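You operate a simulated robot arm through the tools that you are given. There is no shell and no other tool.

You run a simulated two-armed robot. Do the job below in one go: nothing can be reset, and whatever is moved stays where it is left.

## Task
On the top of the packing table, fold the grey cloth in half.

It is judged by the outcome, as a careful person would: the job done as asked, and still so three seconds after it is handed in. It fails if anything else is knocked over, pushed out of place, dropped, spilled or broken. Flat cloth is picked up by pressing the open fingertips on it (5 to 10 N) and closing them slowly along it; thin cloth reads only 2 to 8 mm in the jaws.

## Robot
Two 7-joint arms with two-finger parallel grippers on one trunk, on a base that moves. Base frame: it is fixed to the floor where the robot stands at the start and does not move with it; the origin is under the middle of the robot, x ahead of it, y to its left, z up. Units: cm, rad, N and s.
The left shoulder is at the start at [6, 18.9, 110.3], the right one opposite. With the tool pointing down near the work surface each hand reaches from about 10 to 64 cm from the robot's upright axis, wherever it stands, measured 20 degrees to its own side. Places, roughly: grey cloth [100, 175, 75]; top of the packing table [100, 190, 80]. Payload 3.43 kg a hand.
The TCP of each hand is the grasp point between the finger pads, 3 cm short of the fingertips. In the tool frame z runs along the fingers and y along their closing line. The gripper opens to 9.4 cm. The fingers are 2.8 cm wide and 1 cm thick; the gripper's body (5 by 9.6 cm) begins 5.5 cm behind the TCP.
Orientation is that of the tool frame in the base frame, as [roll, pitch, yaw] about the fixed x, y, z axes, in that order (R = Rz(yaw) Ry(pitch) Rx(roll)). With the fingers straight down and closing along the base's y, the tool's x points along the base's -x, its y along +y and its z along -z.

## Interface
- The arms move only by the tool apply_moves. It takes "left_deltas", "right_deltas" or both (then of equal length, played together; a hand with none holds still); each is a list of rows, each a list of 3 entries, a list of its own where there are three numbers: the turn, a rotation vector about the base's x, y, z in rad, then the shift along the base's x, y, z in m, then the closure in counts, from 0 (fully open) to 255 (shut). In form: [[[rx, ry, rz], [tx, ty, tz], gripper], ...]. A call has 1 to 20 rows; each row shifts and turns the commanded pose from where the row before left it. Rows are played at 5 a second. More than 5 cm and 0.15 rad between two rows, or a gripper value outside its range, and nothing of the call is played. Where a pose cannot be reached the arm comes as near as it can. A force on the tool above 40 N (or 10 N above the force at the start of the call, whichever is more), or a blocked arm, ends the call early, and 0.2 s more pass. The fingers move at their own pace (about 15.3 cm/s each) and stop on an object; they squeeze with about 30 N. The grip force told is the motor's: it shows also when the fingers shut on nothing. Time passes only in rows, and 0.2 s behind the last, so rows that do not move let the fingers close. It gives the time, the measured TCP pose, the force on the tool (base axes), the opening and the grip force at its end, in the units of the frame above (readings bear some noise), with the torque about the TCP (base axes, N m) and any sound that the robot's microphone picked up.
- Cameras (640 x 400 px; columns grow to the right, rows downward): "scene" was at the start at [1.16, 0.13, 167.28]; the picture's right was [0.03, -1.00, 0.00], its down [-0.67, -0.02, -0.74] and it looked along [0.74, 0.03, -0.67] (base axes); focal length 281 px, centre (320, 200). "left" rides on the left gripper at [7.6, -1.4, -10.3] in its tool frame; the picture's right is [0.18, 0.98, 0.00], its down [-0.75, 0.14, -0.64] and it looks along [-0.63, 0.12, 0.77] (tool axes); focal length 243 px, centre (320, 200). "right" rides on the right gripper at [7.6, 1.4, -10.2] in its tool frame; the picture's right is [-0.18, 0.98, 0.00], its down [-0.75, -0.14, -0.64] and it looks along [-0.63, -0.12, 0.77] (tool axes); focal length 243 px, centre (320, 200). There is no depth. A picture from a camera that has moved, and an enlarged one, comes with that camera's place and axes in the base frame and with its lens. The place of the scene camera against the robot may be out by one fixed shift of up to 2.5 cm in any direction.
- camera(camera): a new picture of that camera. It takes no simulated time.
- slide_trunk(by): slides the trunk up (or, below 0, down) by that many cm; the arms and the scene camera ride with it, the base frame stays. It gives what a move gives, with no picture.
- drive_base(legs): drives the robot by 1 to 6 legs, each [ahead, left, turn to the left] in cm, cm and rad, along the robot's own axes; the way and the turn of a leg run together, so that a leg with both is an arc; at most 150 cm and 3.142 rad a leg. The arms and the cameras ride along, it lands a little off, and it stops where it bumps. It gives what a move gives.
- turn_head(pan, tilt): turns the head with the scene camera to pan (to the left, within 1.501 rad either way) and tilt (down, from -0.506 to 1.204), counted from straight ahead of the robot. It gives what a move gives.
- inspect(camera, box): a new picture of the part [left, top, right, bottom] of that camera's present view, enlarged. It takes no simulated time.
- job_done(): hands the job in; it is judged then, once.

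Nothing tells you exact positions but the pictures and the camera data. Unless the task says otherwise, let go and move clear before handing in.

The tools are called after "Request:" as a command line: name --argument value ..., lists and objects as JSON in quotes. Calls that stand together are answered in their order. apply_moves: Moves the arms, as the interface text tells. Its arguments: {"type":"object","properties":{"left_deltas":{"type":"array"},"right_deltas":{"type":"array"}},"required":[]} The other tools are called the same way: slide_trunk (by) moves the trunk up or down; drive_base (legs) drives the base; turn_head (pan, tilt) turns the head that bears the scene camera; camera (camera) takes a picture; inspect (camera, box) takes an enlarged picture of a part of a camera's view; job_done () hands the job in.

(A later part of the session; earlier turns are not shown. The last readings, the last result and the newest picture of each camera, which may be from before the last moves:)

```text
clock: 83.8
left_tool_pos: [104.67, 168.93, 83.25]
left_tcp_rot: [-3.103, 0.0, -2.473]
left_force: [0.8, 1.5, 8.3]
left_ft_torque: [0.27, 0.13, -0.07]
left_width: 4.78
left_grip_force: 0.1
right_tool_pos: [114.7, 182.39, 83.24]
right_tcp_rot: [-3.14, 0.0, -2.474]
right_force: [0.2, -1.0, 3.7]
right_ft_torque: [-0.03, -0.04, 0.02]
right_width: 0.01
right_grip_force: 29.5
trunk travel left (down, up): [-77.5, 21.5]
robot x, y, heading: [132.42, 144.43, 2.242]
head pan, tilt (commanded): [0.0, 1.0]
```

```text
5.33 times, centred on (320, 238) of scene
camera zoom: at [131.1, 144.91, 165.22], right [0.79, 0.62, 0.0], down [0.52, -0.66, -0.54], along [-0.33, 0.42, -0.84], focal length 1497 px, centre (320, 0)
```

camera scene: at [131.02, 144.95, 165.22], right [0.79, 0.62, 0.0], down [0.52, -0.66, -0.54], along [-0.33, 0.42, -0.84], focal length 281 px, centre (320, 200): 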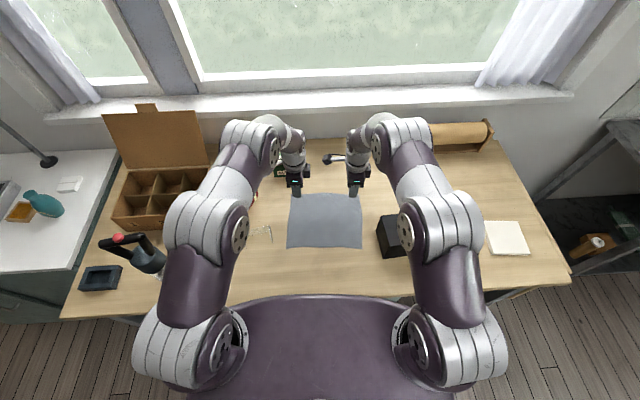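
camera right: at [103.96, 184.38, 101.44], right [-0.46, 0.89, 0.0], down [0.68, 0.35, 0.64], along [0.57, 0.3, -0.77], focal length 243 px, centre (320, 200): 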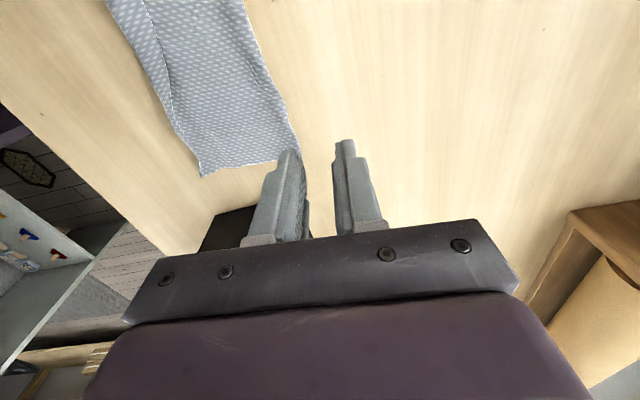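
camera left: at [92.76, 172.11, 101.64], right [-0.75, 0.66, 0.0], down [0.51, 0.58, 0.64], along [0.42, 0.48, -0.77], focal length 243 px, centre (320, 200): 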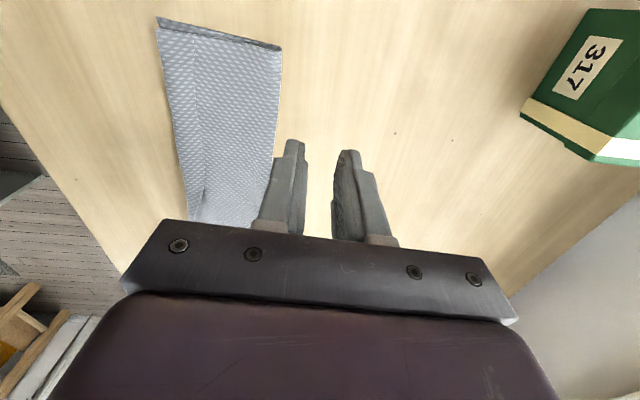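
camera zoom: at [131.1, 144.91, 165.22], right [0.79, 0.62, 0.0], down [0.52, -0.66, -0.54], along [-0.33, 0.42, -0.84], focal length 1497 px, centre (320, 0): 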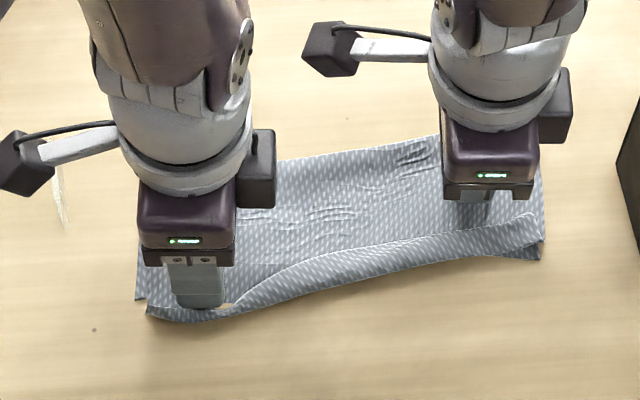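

The left corner of the hem has flipped over. I'll push a little further to complete it there, then lift and look.

Request:
apply_moves --left_deltas '[[[0, 0, 0], [0.0011, -0.0015, 0.0001], 115], [[0, 0, 0], [0.0011, -0.0015, 0.0001], 105], [[0, 0, 0], [0.0011, -0.0015, 0.0001], 95], [[0, 0, 0], [0, 0, 0], 95], [[0, 0, 0], [0, 0, 0.005], 95], [[0, 0, 0], [0, 0, 0.02], 95], [[0, 0, 0], [0, 0, 0.03], 150], [[0, 0, 0], [-0.018, 0.024, 0.02], 255], [[0.016, 0.0122, 0], [-0.018, 0.024, 0], 255], [[0.016, 0.0122, 0], [0, 0, 0], 255]]'

Request:
inspect --camera "scene" --box '[260, 200, 380, 275]'

Request:
camera --camera "left"

Request:
inspect --camera "right" --box '[120, 0, 440, 215]'

```text
clock: 86.0
left_tool_pos: [101.3, 173.34, 90.88]
left_tcp_rot: [3.138, -0.001, -2.476]
left_force: [0.2, -0.1, -0.2]
left_ft_torque: [-0.02, 0.0, 0.01]
left_width: 0.0
left_grip_force: 30.0
right_tool_pos: [114.64, 182.33, 83.01]
right_tcp_rot: [3.141, 0.001, -2.474]
right_force: [1.7, -0.6, 7.8]
right_ft_torque: [-0.03, -0.02, 0.0]
right_width: 0.0
right_grip_force: 29.9
trunk travel left (down, up): [-77.5, 21.5]
robot x, y, heading: [133.12, 144.29, 2.235]
head pan, tilt (commanded): [0.0, 1.0]
```

```text
5.33 times, centred on (320, 238) of scene
camera zoom: at [131.06, 144.91, 165.22], right [0.79, 0.62, 0.0], down [0.52, -0.66, -0.54], along [-0.33, 0.42, -0.84], focal length 1497 px, centre (320, 0)
```

zoom: 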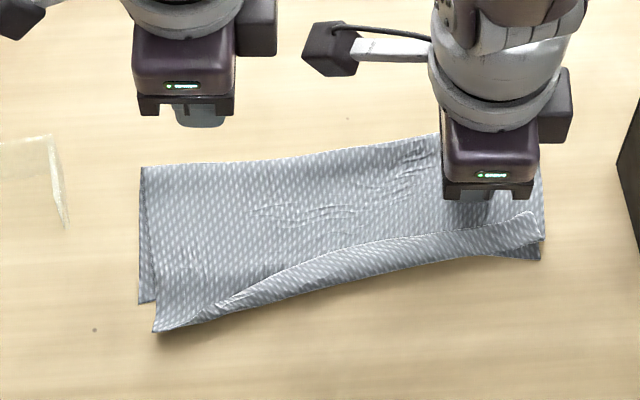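

```text
taken
camera left: at [96.2, 167.44, 101.14], right [-0.75, 0.66, 0.0], down [0.51, 0.58, 0.64], along [0.42, 0.48, -0.77], focal length 243 px, centre (320, 200)
```

left: 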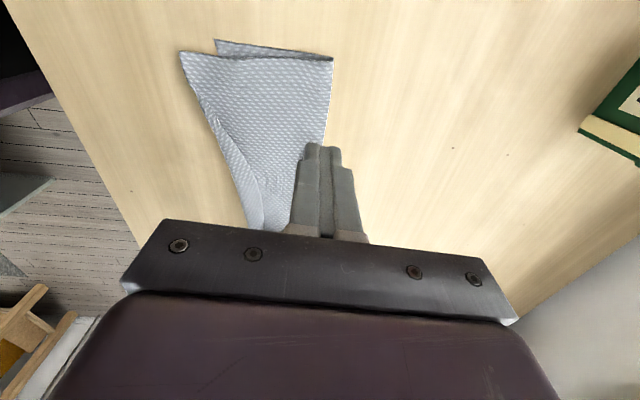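

```text
1.86 times, centred on (280, 108) of right
camera zoom: at [107.71, 178.69, 93.37], right [-0.46, 0.89, 0.0], down [0.68, 0.35, 0.64], along [0.57, 0.3, -0.77], focal length 451 px, centre (394, 372)
```

zoom: 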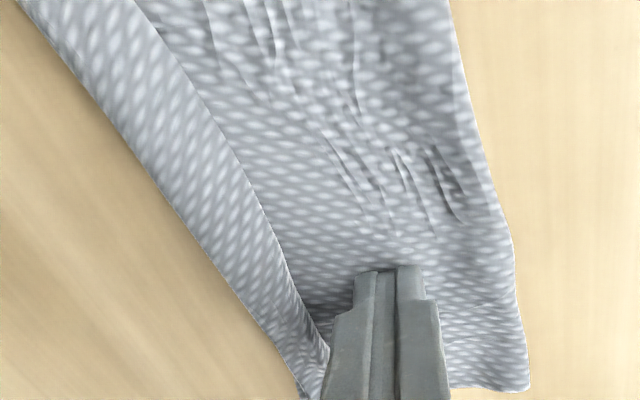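

The left corner has flipped fully. Now I'll pin the left with the left hand and do the same flip on the right, where the right hand already sits just behind the hem edge.

Request:
apply_moves --left_deltas '[[[0, 0, 0], [0.0152, -0.0198, 0], 255], [[0, 0, 0], [0, 0, -0.03], 255], [[0, 0, 0], [0, 0, -0.03], 255], [[0, 0, 0], [0, 0, -0.012], 255], [[0, 0, 0], [0, 0, -0.004], 255], [[0, 0, 0], [0, 0, 0], 255]]'

Request:
inspect --camera "left" --box '[120, 0, 440, 215]'

```text
clock: 87.4
left_tool_pos: [102.73, 171.34, 83.13]
left_tcp_rot: [3.141, 0.0, -2.475]
left_force: [0.2, -2.1, 8.3]
left_ft_torque: [-0.05, -0.03, 0.01]
left_width: 0.02
left_grip_force: 30.2
right_tool_pos: [114.58, 182.33, 83.29]
right_tcp_rot: [3.138, 0.0, -2.474]
right_force: [-0.9, 0.7, 3.4]
right_ft_torque: [0.03, 0.01, -0.01]
right_width: 0.01
right_grip_force: 30.1
trunk travel left (down, up): [-77.5, 21.5]
robot x, y, heading: [132.68, 144.12, 2.235]
head pan, tilt (commanded): [0.0, 1.0]
```

```text
1.86 times, centred on (280, 108) of left
camera zoom: at [97.64, 165.44, 93.5], right [-0.75, 0.66, 0.0], down [0.51, 0.58, 0.64], along [0.42, 0.48, -0.77], focal length 451 px, centre (394, 372)
```

zoom: 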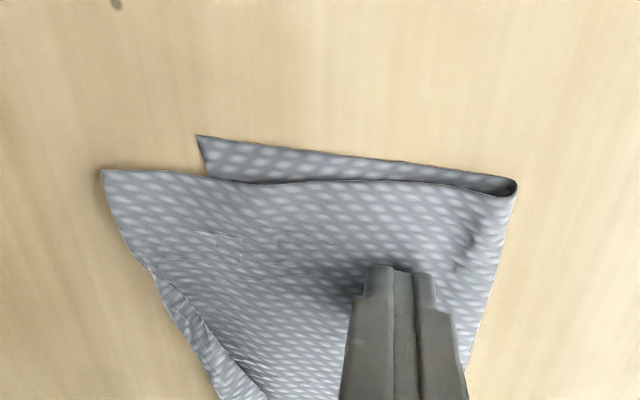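

The left is pinned at 8 N. Now tilt the right hand slightly and open it with the far finger stationary.

Request:
apply_moves --right_deltas '[[[-0.016, -0.0122, 0], [0, 0, 0], 255], [[-0.016, -0.0122, 0], [0, 0, -0.0004], 255], [[0, 0, 0], [0.0011, -0.0015, 0.0], 245], [[0, 0, 0], [0.0011, -0.0015, 0.0001], 235], [[0, 0, 0], [0.0011, -0.0015, 0.0001], 225], [[0, 0, 0], [0.0011, -0.0015, 0.0001], 215], [[0, 0, 0], [0.0011, -0.0015, 0.0001], 205], [[0, 0, 0], [0.0011, -0.0015, 0.0001], 195], [[0, 0, 0], [0.0011, -0.0015, 0.0001], 185]]'

Request:
inspect --camera "right" --box '[120, 0, 440, 215]'

Request:
inspect --camera "scene" --box '[260, 200, 380, 275]'

```text
clock: 89.4
left_tool_pos: [102.86, 171.33, 83.13]
left_tcp_rot: [3.14, 0.001, -2.475]
left_force: [-0.7, -0.8, 3.1]
left_ft_torque: [-0.03, 0.01, 0.01]
left_width: 0.0
left_grip_force: 29.9
right_tool_pos: [115.44, 181.21, 83.27]
right_tcp_rot: [-3.103, -0.002, -2.475]
right_force: [2.2, 3.7, 16.2]
right_ft_torque: [0.38, 0.11, -0.05]
right_width: 2.61
right_grip_force: 0.2
trunk travel left (down, up): [-77.5, 21.5]
robot x, y, heading: [133.11, 144.34, 2.238]
head pan, tilt (commanded): [0.0, 1.0]
```

```text
1.86 times, centred on (280, 108) of right
camera zoom: at [108.24, 178.02, 93.38], right [-0.46, 0.89, -0.04], down [0.67, 0.37, 0.65], along [0.59, 0.27, -0.76], focal length 451 px, centre (394, 372)
```

zoom: 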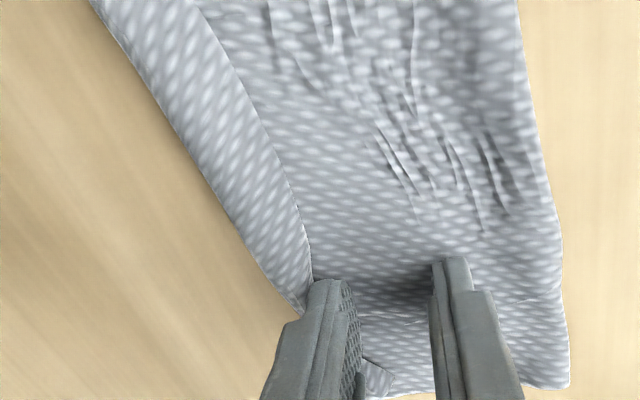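

```text
5.33 times, centred on (320, 238) of scene
camera zoom: at [131.12, 144.87, 165.23], right [0.79, 0.62, 0.0], down [0.52, -0.66, -0.54], along [-0.33, 0.42, -0.84], focal length 1497 px, centre (320, 0)
```

zoom: 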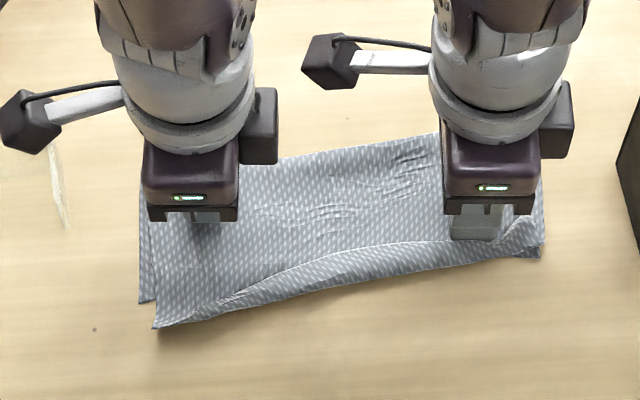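

It is pushing the hem at the right. I continue opening to bring it past the crease.

Request:
apply_moves --right_deltas '[[[0, 0, 0], [0.0011, -0.0015, 0.0004], 175], [[0, 0, 0], [0.0011, -0.0015, 0.0001], 165], [[0, 0, 0], [0.0011, -0.0015, 0.0001], 155], [[0, 0, 0], [0.0011, -0.0015, 0.0001], 145], [[0, 0, 0], [0.0011, -0.0015, 0.0001], 135], [[0, 0, 0], [0.0011, -0.0015, 0.0001], 125], [[0, 0, 0], [0.0011, -0.0015, 0.0001], 115]]'

Request:
inspect --camera "right" --box '[120, 0, 440, 215]'

Request:
inspect --camera "scene" --box '[260, 200, 380, 275]'

```text
clock: 91.0
left_tool_pos: [102.78, 171.21, 83.17]
left_tcp_rot: [3.141, 0.0, -2.474]
left_force: [0.7, -1.2, 5.5]
left_ft_torque: [-0.05, -0.03, 0.0]
left_width: 0.0
left_grip_force: 30.2
right_tool_pos: [116.28, 180.17, 83.25]
right_tcp_rot: [-3.103, -0.002, -2.475]
right_force: [0.0, 2.9, 11.6]
right_ft_torque: [0.34, 0.19, -0.05]
right_width: 5.24
right_grip_force: 0.9
trunk travel left (down, up): [-77.5, 21.5]
robot x, y, heading: [132.62, 144.61, 2.238]
head pan, tilt (commanded): [0.0, 1.0]
```

```text
1.86 times, centred on (280, 108) of right
camera zoom: at [109.04, 176.92, 93.43], right [-0.46, 0.89, -0.04], down [0.66, 0.38, 0.65], along [0.59, 0.27, -0.76], focal length 451 px, centre (394, 372)
```

zoom: 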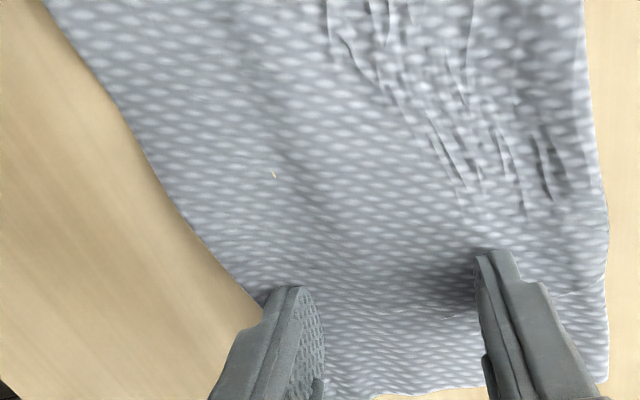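

```text
5.33 times, centred on (320, 238) of scene
camera zoom: at [131.1, 144.88, 165.22], right [0.79, 0.62, 0.0], down [0.52, -0.66, -0.54], along [-0.33, 0.42, -0.84], focal length 1497 px, centre (320, 0)
```

zoom: 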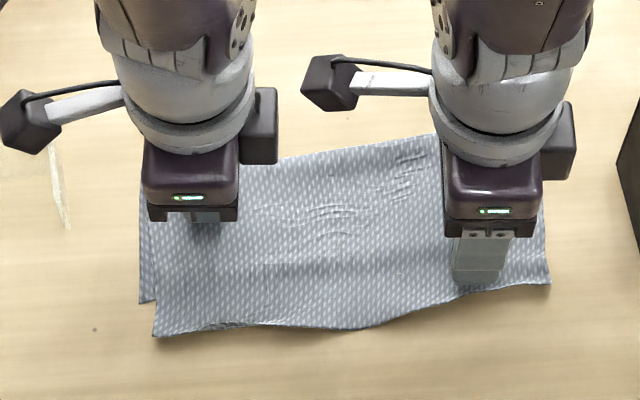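

The whole hem has flipped out. I'll lift both hands straight up, back off, and look at the result.

Request:
apply_moves --left_deltas '[[[0, 0, 0], [0, 0, 0.01], 255], [[0, 0, 0], [0, 0, 0.03], 255], [[0, 0, 0], [0, 0, 0.04], 255], [[0, 0, 0], [-0.02, 0.027, 0.02], 255], [[0, 0, 0], [-0.02, 0.027, 0], 255], [[0, 0, 0], [0, 0, 0], 255]]' --right_deltas '[[[0, 0, 0], [0, 0, 0.01], 115], [[0, 0, 0], [0, 0, 0.03], 115], [[0, 0, 0], [0, 0, 0.04], 160], [[0.016, 0.0122, 0], [-0.02, 0.027, 0.02], 255], [[0.016, 0.0122, 0], [-0.02, 0.027, 0], 255], [[0, 0, 0], [0, 0, 0], 255]]'

Request:
inspect --camera "scene" --box '[260, 190, 380, 275]'

Request:
camera --camera "left"

Request:
camera --camera "right"

```text
clock: 92.4
left_tool_pos: [98.78, 176.68, 93.32]
left_tcp_rot: [3.141, 0.0, -2.474]
left_force: [0.8, 0.2, 0.7]
left_ft_torque: [0.01, 0.0, 0.03]
left_width: 0.0
left_grip_force: 29.8
right_tool_pos: [112.21, 185.62, 93.39]
right_tcp_rot: [3.14, 0.0, -2.476]
right_force: [-0.6, 0.3, 0.1]
right_ft_torque: [-0.01, -0.02, -0.01]
right_width: 0.0
right_grip_force: 29.8
trunk travel left (down, up): [-77.5, 21.5]
robot x, y, heading: [132.94, 144.21, 2.236]
head pan, tilt (commanded): [0.0, 1.0]
```

```text
4.71 times, centred on (320, 232) of scene
camera zoom: at [131.13, 144.81, 165.22], right [0.79, 0.62, 0.0], down [0.52, -0.66, -0.54], along [-0.34, 0.43, -0.84], focal length 1321 px, centre (320, 47)
```

zoom: 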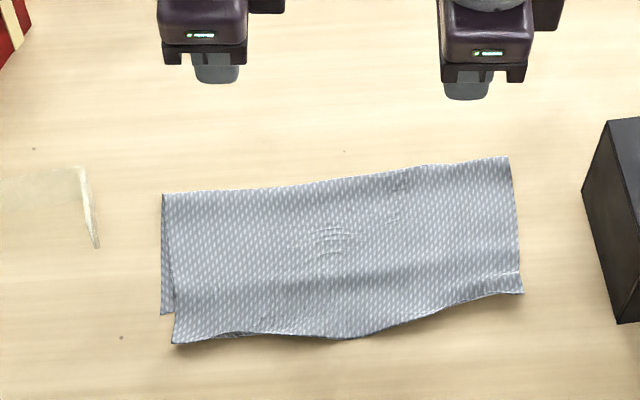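

```text
taken
camera left: at [93.7, 170.83, 103.62], right [-0.75, 0.66, 0.0], down [0.51, 0.58, 0.64], along [0.42, 0.48, -0.77], focal length 243 px, centre (320, 200)
```

left: 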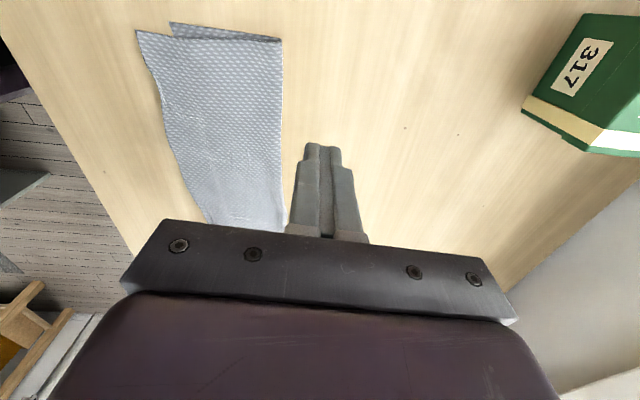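

```text
taken
camera right: at [105.33, 182.02, 103.54], right [-0.46, 0.89, 0.0], down [0.68, 0.35, 0.64], along [0.57, 0.3, -0.77], focal length 243 px, centre (320, 200)
```

right: 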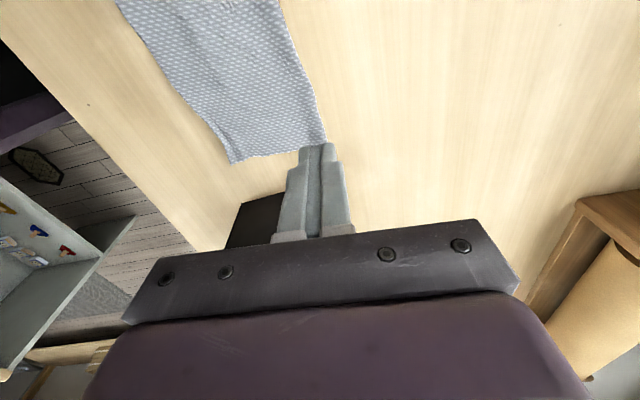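

The fold now looks nearly like a proper half fold, with the top layer overhanging the bottom by about 2 cm on the left. Let me inspect closely from all cameras.

Request:
inspect --camera "right" --box '[100, 0, 340, 180]'

Request:
inspect --camera "left" --box '[120, 0, 320, 235]'

Request:
inspect --camera "scene" --box '[280, 210, 370, 262]'

```text
2.22 times, centred on (220, 90) of right
camera zoom: at [105.33, 182.02, 103.54], right [-0.46, 0.89, 0.0], down [0.68, 0.35, 0.64], along [0.57, 0.3, -0.77], focal length 539 px, centre (542, 444)
```

zoom: 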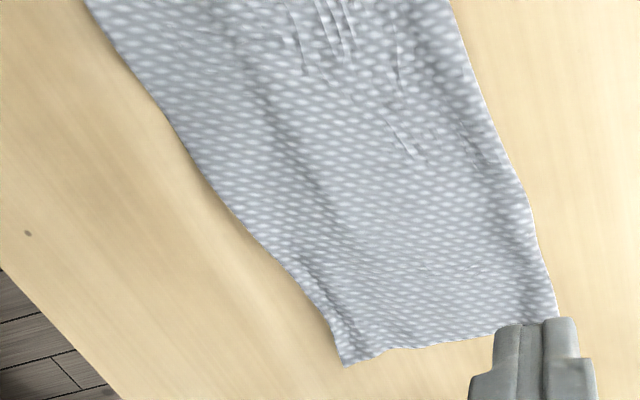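

```text
1.70 times, centred on (220, 118) of left
camera zoom: at [93.7, 170.83, 103.62], right [-0.75, 0.66, 0.0], down [0.51, 0.58, 0.64], along [0.42, 0.48, -0.77], focal length 413 px, centre (490, 340)
```

zoom: 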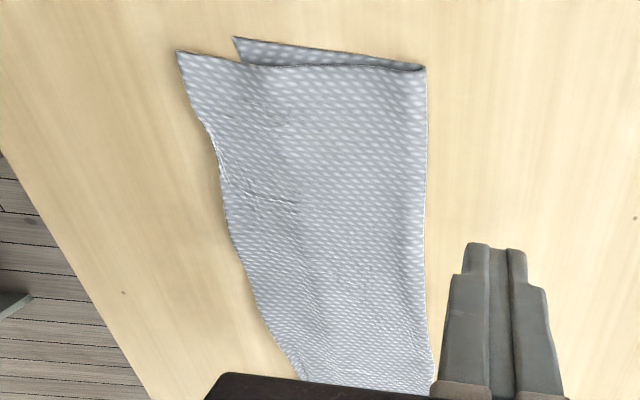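

```text
7.11 times, centred on (325, 236) of scene
camera zoom: at [131.13, 144.81, 165.22], right [0.79, 0.62, 0.0], down [0.52, -0.66, -0.54], along [-0.34, 0.43, -0.84], focal length 1996 px, centre (284, -56)
```

zoom: 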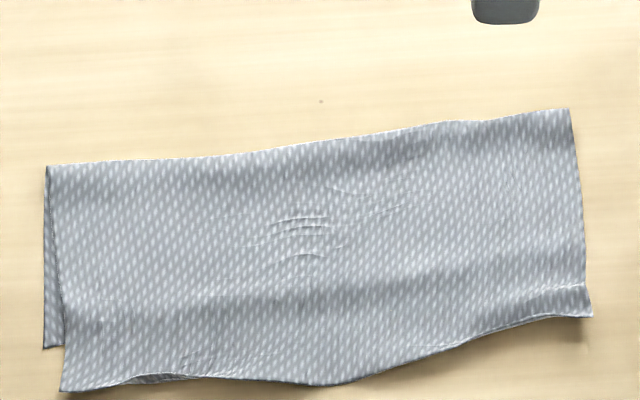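

The top layer overhangs the bottom edge by ~2.6 cm at left and middle and ~0.8 cm at right. I'll re-grip the overhanging top edge and re-lay it, which won't turn the hem this time. First I turn the right hand so its camera points outward, allowing the hands closer together.

Request:
apply_moves --right_deltas '[[[0, 0, 0.149], [0, 0, 0], 255], [[0, 0, 0.149], [0, 0, 0], 255], [[0, 0, 0.149], [0, 0, 0], 255], [[0, 0, 0.149], [0, 0, 0], 255], [[0, 0, 0.149], [0, 0, 0], 255], [[0, 0, 0.149], [0, 0, 0], 255], [[0, 0, 0.149], [0, 0, 0], 255], [[0, 0, 0.149], [0, 0, 0], 255], [[0, 0, 0.149], [0, 0, 0], 255], [[0, 0, 0.149], [0, 0, 0], 255], [[0, 0, 0.149], [0, 0, 0], 255], [[0, 0, 0.149], [0, 0, 0], 255], [[0, 0, 0.149], [0, 0, 0], 255], [[0, 0, 0.149], [0, 0, 0], 255], [[0, 0, 0.149], [0, 0, 0], 255], [[0, 0, 0.149], [0, 0, 0], 255], [[0, 0, 0.149], [0, 0, 0], 255], [[0, 0, 0.149], [0, 0, 0], 255], [[0, 0, 0.149], [0, 0, 0], 255], [[0, 0, 0.149], [0, 0, 0], 255]]'

Request:
apply_moves --right_deltas '[[[0, 0, 0.149], [0, 0, 0], 255], [[0, 0, 0.0126], [0, 0, 0], 255], [[0, 0, 0], [0, 0, 0], 255]]'

Request:
camera --camera "right"

Request:
camera --camera "scene"

```text
clock: 96.6
left_tool_pos: [98.84, 176.88, 93.17]
left_tcp_rot: [3.141, 0.002, -2.475]
left_force: [-0.6, -0.1, -0.6]
left_ft_torque: [0.0, 0.0, 0.04]
left_width: 0.0
left_grip_force: 30.4
right_tool_pos: [112.12, 185.65, 93.19]
right_tcp_rot: [3.141, 0.0, 0.507]
right_force: [-0.1, -1.2, -0.4]
right_ft_torque: [-0.01, 0.02, -0.01]
right_width: 0.02
right_grip_force: 30.2
trunk travel left (down, up): [-77.5, 21.5]
robot x, y, heading: [132.97, 144.33, 2.241]
head pan, tilt (commanded): [0.0, 1.0]
```

```text
clock: 97.4
left_tool_pos: [98.74, 176.77, 93.13]
left_tcp_rot: [-3.141, 0.002, -2.475]
left_force: [0.1, -0.2, 0.0]
left_ft_torque: [0.01, 0.02, 0.0]
left_width: 0.0
left_grip_force: 29.9
right_tool_pos: [112.1, 185.57, 93.27]
right_tcp_rot: [-3.141, -0.001, 0.667]
right_force: [0.5, 0.2, 1.1]
right_ft_torque: [0.0, -0.02, 0.03]
right_width: 0.0
right_grip_force: 30.4
trunk travel left (down, up): [-77.5, 21.5]
robot x, y, heading: [132.65, 144.55, 2.242]
head pan, tilt (commanded): [0.0, 1.0]
```

```text
taken
camera right: at [118.95, 189.23, 103.46], right [0.46, -0.89, 0.0], down [-0.68, -0.36, 0.64], along [-0.57, -0.3, -0.77], focal length 243 px, centre (320, 200)
```

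right: 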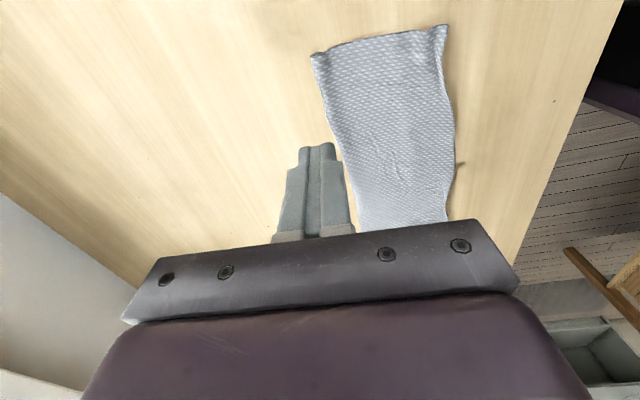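

```text
taken
camera scene: at [130.99, 145.0, 165.22], right [0.79, 0.62, 0.0], down [0.52, -0.66, -0.54], along [-0.33, 0.42, -0.84], focal length 281 px, centre (320, 200)
```

scene: 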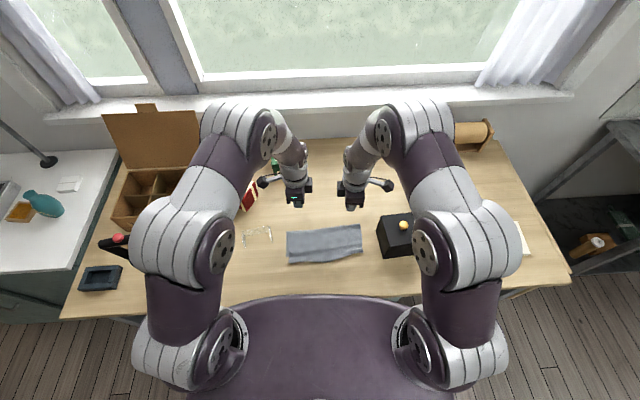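

Now the right camera sees the cloth's right end; I'll enlarge it to see how the layers match there.

Request:
inspect --camera "right" --box '[290, 10, 490, 135]'

Request:
inspect --camera "left" --box '[120, 0, 320, 235]'

```text
3.20 times, centred on (390, 72) of right
camera zoom: at [118.95, 189.23, 103.46], right [0.46, -0.89, 0.0], down [-0.68, -0.36, 0.64], along [-0.57, -0.3, -0.77], focal length 776 px, centre (96, 608)
```

zoom: 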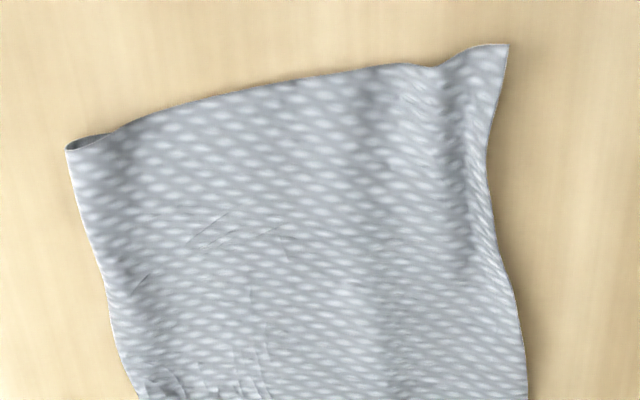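

```text
1.70 times, centred on (220, 118) of left
camera zoom: at [93.63, 170.92, 103.53], right [-0.75, 0.66, 0.0], down [0.5, 0.58, 0.64], along [0.42, 0.48, -0.77], focal length 413 px, centre (490, 340)
```

zoom: 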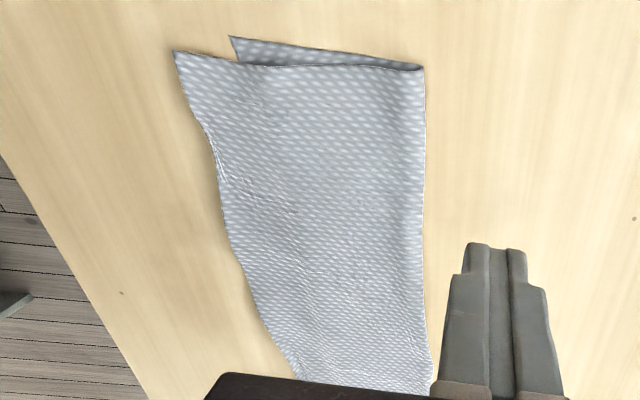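

The top layer overhangs about 2 cm along the whole near side. I'll bring both hands over this overhang (left at the left quarter, right about 13 cm further), fingers slightly open, aligned with the slightly rotated edge.

Request:
apply_moves --left_deltas '[[[0, 0, 0.06], [0.026, -0.037, 0], 220], [[0, 0, 0.06], [0.026, -0.037, 0], 220], [[0, 0, 0], [0.0261, -0.037, 0], 220], [[0, 0, 0], [0, 0, -0.03], 220], [[0, 0, 0], [0, 0, -0.03], 220], [[0, 0, 0], [0, 0, -0.022], 220], [[0, 0, 0], [0, 0, 0], 220]]' --right_deltas '[[[0, 0, 0.06], [0.014, -0.0348, 0], 220], [[0, 0, 0.06], [0.014, -0.0348, 0], 220], [[0, 0, 0.04], [0.014, -0.0348, 0], 220], [[0, 0, 0], [0, 0, -0.03], 220], [[0, 0, 0], [0, 0, -0.03], 220], [[0, 0, 0], [0, 0, -0.022], 220], [[0, 0, 0], [0, 0, 0], 220]]'

Request:
inspect --camera "left" --box '[160, 40, 480, 215]'

Request:
inspect --camera "right" --box '[160, 40, 480, 215]'

Request:
inspect --camera "scene" --box '[260, 190, 440, 290]'

```text
clock: 99.0
left_tool_pos: [106.53, 165.7, 84.89]
left_tcp_rot: [-3.141, 0.0, -2.354]
left_force: [0.7, -0.1, 0.0]
left_ft_torque: [-0.01, -0.01, -0.03]
left_width: 1.29
left_grip_force: 0.1
right_tool_pos: [116.29, 175.22, 84.97]
right_tcp_rot: [3.141, 0.0, 0.829]
right_force: [1.3, -0.1, -0.2]
right_ft_torque: [0.0, -0.02, -0.02]
right_width: 1.29
right_grip_force: 0.2
trunk travel left (down, up): [-77.5, 21.5]
robot x, y, heading: [132.66, 144.08, 2.243]
head pan, tilt (commanded): [0.0, 1.0]
```

```text
2.00 times, centred on (320, 128) of left
camera zoom: at [102.13, 159.29, 95.21], right [-0.83, 0.56, 0.0], down [0.43, 0.63, 0.64], along [0.36, 0.53, -0.77], focal length 485 px, centre (320, 345)
```

zoom: 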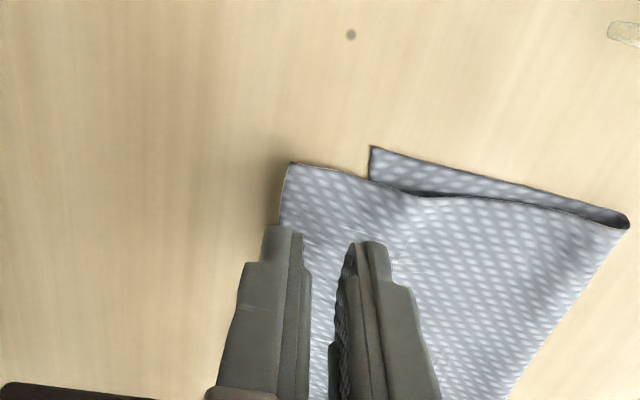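

```text
2.00 times, centred on (320, 128) of right
camera zoom: at [122.48, 179.86, 95.29], right [0.6, -0.8, 0.0], down [-0.61, -0.46, 0.64], along [-0.51, -0.38, -0.77], focal length 485 px, centre (320, 345)
```

zoom: 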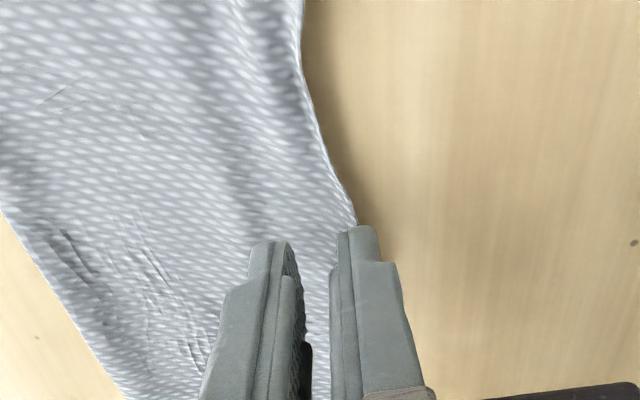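

```text
3.56 times, centred on (350, 240) of scene
camera zoom: at [130.99, 145.01, 165.22], right [0.79, 0.62, 0.0], down [0.52, -0.66, -0.54], along [-0.33, 0.42, -0.84], focal length 998 px, centre (213, 58)
```

zoom: 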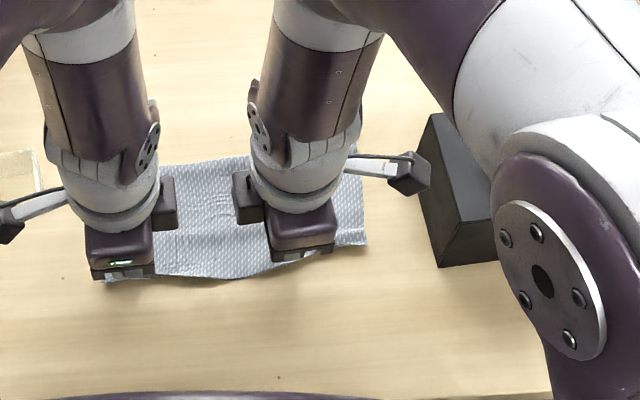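

Both grips straddle the overhanging single layer well, and the black box is untouched. I descend to contact.

Request:
apply_moves --left_deltas '[[[0, 0, 0], [0, 0, -0.008], 220], [[0, 0, 0], [0, 0, -0.004], 220], [[0, 0, 0], [0, 0, -0.003], 220], [[0, 0, 0], [0, 0, -0.002], 220], [[0, 0, 0], [0, 0, 0], 220]]' --right_deltas '[[[0, 0, 0], [0, 0, -0.008], 220], [[0, 0, 0], [0, 0, -0.004], 220], [[0, 0, 0], [0, 0, -0.003], 220], [[0, 0, 0], [0, 0, -0.002], 220], [[0, 0, 0], [0, 0, 0], 220]]'

```text
clock: 100.2
left_tool_pos: [106.51, 165.71, 83.28]
left_tcp_rot: [-3.141, 0.001, -2.354]
left_force: [-0.6, 0.7, 1.5]
left_ft_torque: [-0.03, 0.02, 0.0]
left_width: 1.27
left_grip_force: 0.0
right_tool_pos: [116.31, 175.16, 83.31]
right_tcp_rot: [3.141, -0.001, 0.827]
right_force: [1.0, -0.8, -0.3]
right_ft_torque: [-0.01, -0.01, -0.02]
right_width: 1.32
right_grip_force: 0.1
trunk travel left (down, up): [-77.5, 21.5]
robot x, y, heading: [132.85, 144.56, 2.239]
head pan, tilt (commanded): [0.0, 1.0]
```

Request:
apply_moves --left_deltas '[[[0, 0, 0], [0, 0, -0.0008], 220], [[0, 0, 0], [0, 0, -0.0004], 220], [[0, 0, 0], [0, 0, 0], 220]]' --right_deltas '[[[0, 0, 0], [0, 0, -0.001], 220], [[0, 0, 0], [0, 0, -0.0008], 220], [[0, 0, 0], [0, 0, 0], 220]]'

```text
clock: 101.0
left_tool_pos: [106.58, 165.6, 83.19]
left_tcp_rot: [3.138, 0.001, -2.354]
left_force: [-2.4, 0.3, 10.4]
left_ft_torque: [0.04, 0.16, 0.02]
left_width: 1.33
left_grip_force: 0.3
right_tool_pos: [116.42, 175.21, 83.14]
right_tcp_rot: [-3.14, -0.001, 0.827]
right_force: [-0.2, -0.3, -0.2]
right_ft_torque: [0.03, -0.02, -0.03]
right_width: 1.3
right_grip_force: 0.0
trunk travel left (down, up): [-77.5, 21.5]
robot x, y, heading: [132.77, 144.09, 2.24]
head pan, tilt (commanded): [0.0, 1.0]
```

Left presses 10 N; the right needs a little more.

Request:
apply_moves --right_deltas '[[[0, 0, 0], [0, 0, -0.0007], 220], [[0, 0, 0], [0, 0, -0.0005], 220], [[0, 0, 0], [0, 0, 0], 220]]'

```text
clock: 101.8
left_tool_pos: [106.72, 165.68, 83.13]
left_tcp_rot: [3.14, 0.0, -2.354]
left_force: [-1.1, 1.6, 7.8]
left_ft_torque: [0.08, 0.1, 0.0]
left_width: 1.33
left_grip_force: 0.7
right_tool_pos: [116.28, 175.23, 83.11]
right_tcp_rot: [-3.139, 0.001, 0.828]
right_force: [-0.3, 1.6, 12.9]
right_ft_torque: [-0.03, -0.05, 0.03]
right_width: 1.3
right_grip_force: 0.0
trunk travel left (down, up): [-77.5, 21.5]
robot x, y, heading: [132.81, 144.27, 2.241]
head pan, tilt (commanded): [0.0, 1.0]
```

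Good contact on both. Closing slowly.

Request:
apply_moves --left_deltas '[[[0, 0, 0], [0, 0, 0], 224], [[0, 0, 0], [0, 0, 0], 228], [[0, 0, 0], [0, 0, 0], 232], [[0, 0, 0], [0, 0, 0], 236], [[0, 0, 0], [0, 0, 0], 240], [[0, 0, 0], [0, 0, 0], 244], [[0, 0, 0], [0, 0, 0], 248], [[0, 0, 0], [0, 0, 0], 252], [[0, 0, 0], [0, 0, 0], 255], [[0, 0, 0], [0, 0, 0], 255], [[0, 0, 0], [0, 0, 0], 255]]' --right_deltas '[[[0, 0, 0], [0, 0, 0.0003], 224], [[0, 0, 0], [0, 0, 0], 228], [[0, 0, 0], [0, 0, 0], 232], [[0, 0, 0], [0, 0, 0], 236], [[0, 0, 0], [0, 0, 0], 240], [[0, 0, 0], [0, 0, 0], 244], [[0, 0, 0], [0, 0, 0], 248], [[0, 0, 0], [0, 0, 0], 252], [[0, 0, 0], [0, 0, 0], 255], [[0, 0, 0], [0, 0, 0], 255], [[0, 0, 0], [0, 0, 0], 255]]'

Request:
inspect --camera "left" --box '[200, 60, 440, 210]'

Request:
inspect --camera "right" --box '[200, 60, 440, 210]'

```text
clock: 104.2
left_tool_pos: [106.69, 165.58, 83.18]
left_tcp_rot: [3.14, 0.0, -2.355]
left_force: [-0.5, 0.8, 6.7]
left_ft_torque: [0.02, 0.06, -0.01]
left_width: 0.0
left_grip_force: 30.4
right_tool_pos: [116.39, 175.12, 83.18]
right_tcp_rot: [-3.14, 0.0, 0.828]
right_force: [1.7, -2.1, 9.6]
right_ft_torque: [-0.07, -0.08, 0.0]
right_width: 0.0
right_grip_force: 30.0
trunk travel left (down, up): [-77.5, 21.5]
robot x, y, heading: [132.95, 144.67, 2.238]
head pan, tilt (commanded): [0.0, 1.0]
```

```text
2.67 times, centred on (320, 135) of left
camera zoom: at [102.24, 159.17, 93.52], right [-0.83, 0.56, 0.0], down [0.43, 0.63, 0.64], along [0.36, 0.53, -0.77], focal length 647 px, centre (320, 373)
```

zoom: 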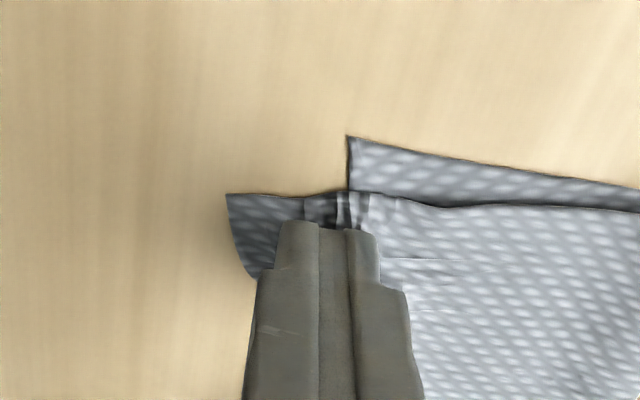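

```text
2.67 times, centred on (320, 135) of right
camera zoom: at [122.55, 179.75, 93.34], right [0.6, -0.8, 0.0], down [-0.61, -0.46, 0.64], along [-0.51, -0.38, -0.77], focal length 647 px, centre (320, 373)
```

zoom: 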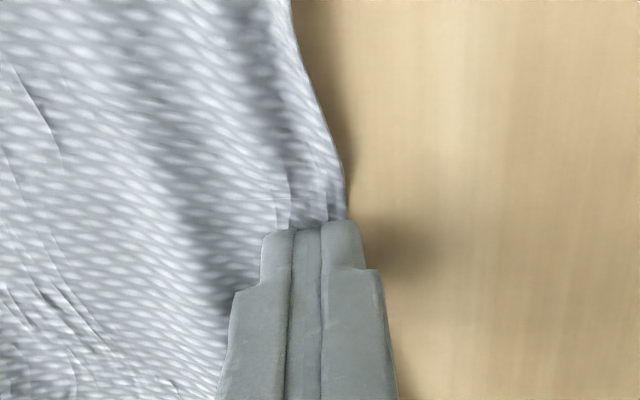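

The jaws closed on nothing (0 mm), the gather was too small. I'll lift a little, open wider (3 cm), shift toward the far side a bit, and try again.

Request:
apply_moves --left_deltas '[[[0, 0, 0], [0, 0, 0.01], 255], [[0, 0, 0], [0, 0, 0.005], 210], [[0, 0, 0], [-0.0021, 0.0021, 0], 174], [[0, 0, 0], [0, 0, 0], 174], [[0, 0, 0], [0, 0, 0], 174]]' --right_deltas '[[[0, 0, 0], [0, 0, 0.01], 255], [[0, 0, 0], [0, 0, 0.005], 210], [[0, 0, 0], [-0.0088, 0.0081, 0], 174], [[0, 0, 0], [0, 0, 0], 174], [[0, 0, 0], [0, 0, 0], 174]]'

Request:
inspect --camera "left" --box '[160, 40, 480, 215]'

Request:
inspect --camera "right" --box '[160, 40, 480, 215]'

```text
clock: 105.4
left_tool_pos: [106.46, 165.88, 84.63]
left_tcp_rot: [-3.141, 0.0, -2.354]
left_force: [-0.7, -1.0, 0.5]
left_ft_torque: [0.01, 0.01, -0.03]
left_width: 2.99
left_grip_force: 0.0
right_tool_pos: [115.55, 176.15, 84.7]
right_tcp_rot: [3.142, -0.001, 0.826]
right_force: [0.0, 0.0, 0.3]
right_ft_torque: [0.02, 0.0, -0.01]
right_width: 2.99
right_grip_force: 0.0
trunk travel left (down, up): [-77.5, 21.5]
robot x, y, heading: [133.02, 144.26, 2.238]
head pan, tilt (commanded): [0.0, 1.0]
```

```text
2.00 times, centred on (320, 128) of left
camera zoom: at [102.0, 159.43, 95.0], right [-0.83, 0.56, 0.0], down [0.43, 0.63, 0.64], along [0.36, 0.53, -0.77], focal length 485 px, centre (320, 345)
```

zoom: 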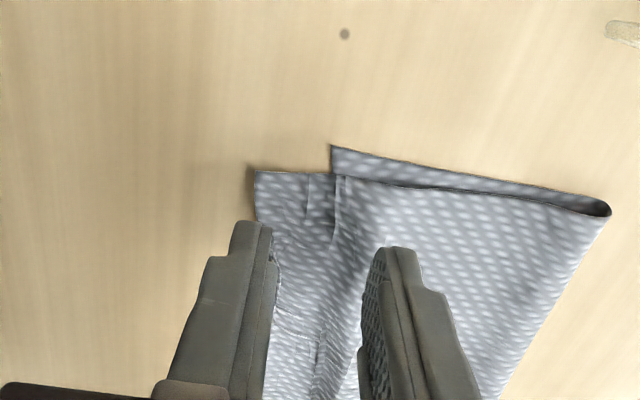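

```text
2.00 times, centred on (320, 128) of right
camera zoom: at [121.61, 180.65, 94.79], right [0.6, -0.8, 0.0], down [-0.61, -0.46, 0.64], along [-0.51, -0.38, -0.77], focal length 485 px, centre (320, 345)
```

zoom: 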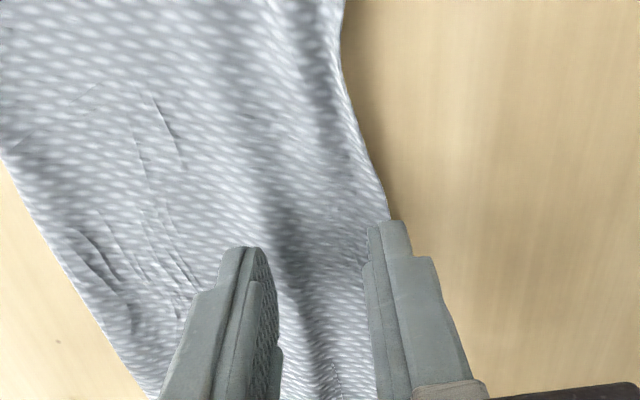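

Both now straddle 3 cm with both fingertips on cloth. Descend and press.

Request:
apply_moves --left_deltas '[[[0, 0, 0], [0, 0, -0.008], 174], [[0, 0, 0], [0, 0, -0.004], 174], [[0, 0, 0], [0, 0, -0.002], 174], [[0, 0, 0], [0, 0, -0.001], 174], [[0, 0, 0], [0, 0, 0], 174]]' --right_deltas '[[[0, 0, 0], [0, 0, -0.008], 174], [[0, 0, 0], [0, 0, -0.004], 174], [[0, 0, 0], [0, 0, -0.002], 174], [[0, 0, 0], [0, 0, -0.001], 174], [[0, 0, 0], [0, 0, 0], 174]]'

```text
clock: 106.6
left_tool_pos: [106.54, 165.79, 83.25]
left_tcp_rot: [-3.142, 0.0, -2.355]
left_force: [0.0, 0.6, 1.1]
left_ft_torque: [0.02, 0.0, 0.02]
left_width: 2.99
left_grip_force: 0.1
right_tool_pos: [115.55, 176.13, 83.16]
right_tcp_rot: [-3.138, 0.0, 0.827]
right_force: [2.2, 2.6, 13.3]
right_ft_torque: [0.16, 0.1, -0.07]
right_width: 3.0
right_grip_force: 0.2
trunk travel left (down, up): [-77.5, 21.5]
robot x, y, heading: [132.88, 144.29, 2.236]
head pan, tilt (commanded): [0.0, 1.0]
```

Request:
apply_moves --left_deltas '[[[0, 0, 0], [0, 0, -0.0008], 174], [[0, 0, 0], [0, 0, 0], 174], [[0, 0, 0], [0, 0, 0], 180], [[0, 0, 0], [0, 0, 0], 186], [[0, 0, 0], [0, 0, 0], 192], [[0, 0, 0], [0, 0, 0], 198], [[0, 0, 0], [0, 0, 0], 204]]' --right_deltas '[[[0, 0, 0], [0, 0, -0.0001], 174], [[0, 0, 0], [0, 0, 0], 174], [[0, 0, 0], [0, 0, 0], 180], [[0, 0, 0], [0, 0, 0], 186], [[0, 0, 0], [0, 0, 0], 192], [[0, 0, 0], [0, 0, 0], 198], [[0, 0, 0], [0, 0, 0], 204]]'

Request:
inspect --camera "left" --box '[200, 60, 440, 210]'

Request:
inspect --camera "right" --box '[200, 60, 440, 210]'

```text
clock: 108.2
left_tool_pos: [106.53, 165.68, 83.08]
left_tcp_rot: [3.138, -0.001, -2.355]
left_force: [2.0, -2.2, 13.9]
left_ft_torque: [0.0, 0.03, 0.03]
left_width: 1.71
left_grip_force: 0.1
right_tool_pos: [115.69, 176.0, 83.17]
right_tcp_rot: [-3.141, 0.0, 0.827]
right_force: [0.5, -1.2, 15.2]
right_ft_torque: [0.08, 0.1, 0.0]
right_width: 1.82
right_grip_force: 0.1
trunk travel left (down, up): [-77.5, 21.5]
robot x, y, heading: [132.54, 144.19, 2.237]
head pan, tilt (commanded): [0.0, 1.0]
```

```text
2.67 times, centred on (320, 135) of left
camera zoom: at [102.11, 159.25, 93.51], right [-0.83, 0.56, 0.0], down [0.43, 0.63, 0.64], along [0.36, 0.53, -0.77], focal length 647 px, centre (320, 373)
```

zoom: 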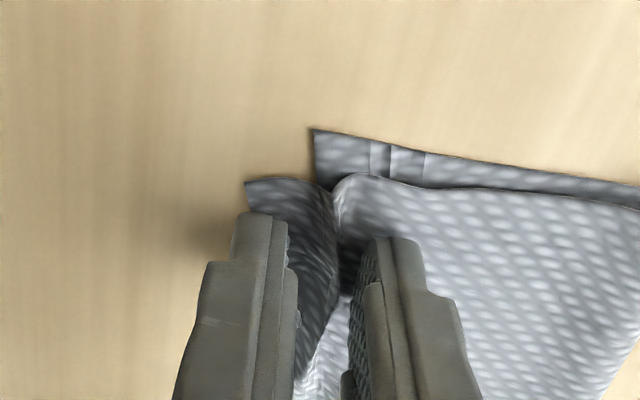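

```text
2.67 times, centred on (320, 135) of right
camera zoom: at [121.75, 180.49, 93.37], right [0.6, -0.8, 0.0], down [-0.61, -0.46, 0.64], along [-0.52, -0.38, -0.77], focal length 647 px, centre (320, 373)
```

zoom: 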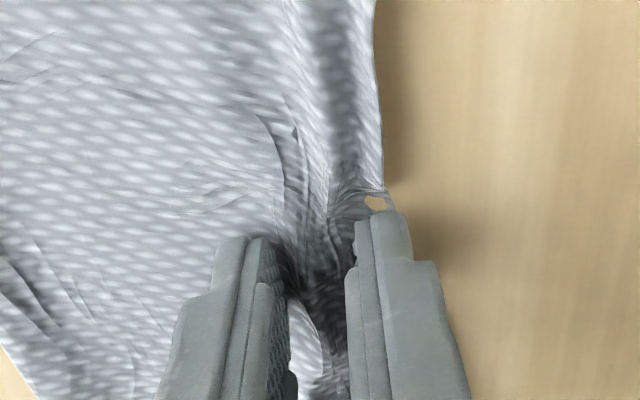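

A ridge is forming in both. I continue closing.

Request:
apply_moves --left_deltas '[[[0, 0, 0], [0, 0, 0.0002], 210], [[0, 0, 0], [0, 0, 0], 216], [[0, 0, 0], [0, 0, 0], 222], [[0, 0, 0], [0, 0, 0], 228], [[0, 0, 0], [0, 0, 0], 234], [[0, 0, 0], [0, 0, 0], 240], [[0, 0, 0], [0, 0, 0], 246], [[0, 0, 0], [0, 0, 0], 252], [[0, 0, 0], [0, 0, 0], 255], [[0, 0, 0], [0, 0, 0], 255], [[0, 0, 0], [0, 0, 0], 255]]' --right_deltas '[[[0, 0, 0], [0, 0, 0.0003], 210], [[0, 0, 0], [0, 0, 0], 216], [[0, 0, 0], [0, 0, 0], 222], [[0, 0, 0], [0, 0, 0], 228], [[0, 0, 0], [0, 0, 0], 234], [[0, 0, 0], [0, 0, 0], 240], [[0, 0, 0], [0, 0, 0], 246], [[0, 0, 0], [0, 0, 0], 252], [[0, 0, 0], [0, 0, 0], 255], [[0, 0, 0], [0, 0, 0], 255], [[0, 0, 0], [0, 0, 0], 255]]'

Request:
inspect --camera "left" --box '[200, 60, 440, 210]'

Request:
inspect --camera "right" --box '[200, 60, 440, 210]'

Request:
inspect --camera "scene" --box '[260, 190, 400, 278]'

```text
clock: 110.6
left_tool_pos: [106.5, 165.68, 83.09]
left_tcp_rot: [3.14, 0.0, -2.354]
left_force: [-0.8, 1.5, 10.2]
left_ft_torque: [0.02, 0.08, 0.02]
left_width: 0.21
left_grip_force: 29.6
right_tool_pos: [115.52, 175.98, 83.16]
right_tcp_rot: [-3.14, 0.0, 0.827]
right_force: [-0.6, 0.0, 17.9]
right_ft_torque: [0.08, 0.02, -0.02]
right_width: 0.21
right_grip_force: 30.3
trunk travel left (down, up): [-77.5, 21.5]
robot x, y, heading: [132.98, 144.39, 2.24]
head pan, tilt (commanded): [0.0, 1.0]
```

```text
2.67 times, centred on (320, 135) of left
camera zoom: at [102.06, 159.32, 93.52], right [-0.83, 0.56, 0.0], down [0.43, 0.63, 0.64], along [0.36, 0.53, -0.77], focal length 647 px, centre (320, 373)
```

zoom: 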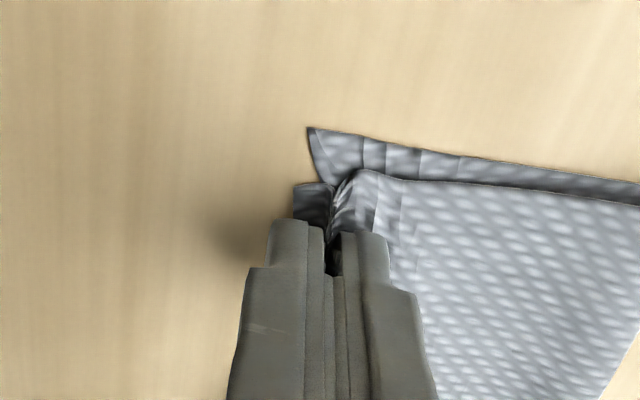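

```text
2.67 times, centred on (320, 135) of right
camera zoom: at [121.69, 180.55, 93.37], right [0.6, -0.8, 0.0], down [-0.61, -0.46, 0.64], along [-0.52, -0.38, -0.77], focal length 647 px, centre (320, 373)
```

zoom: 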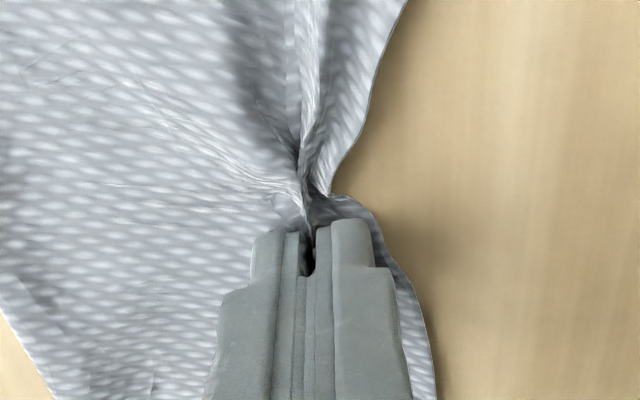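

```text
4.55 times, centred on (330, 234) of scene
camera zoom: at [131.14, 144.8, 165.23], right [0.79, 0.62, 0.0], down [0.52, -0.66, -0.54], along [-0.34, 0.43, -0.84], focal length 1276 px, centre (274, 46)
```

zoom: 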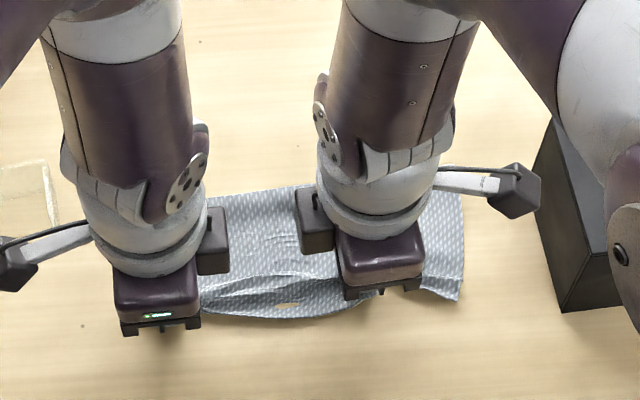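

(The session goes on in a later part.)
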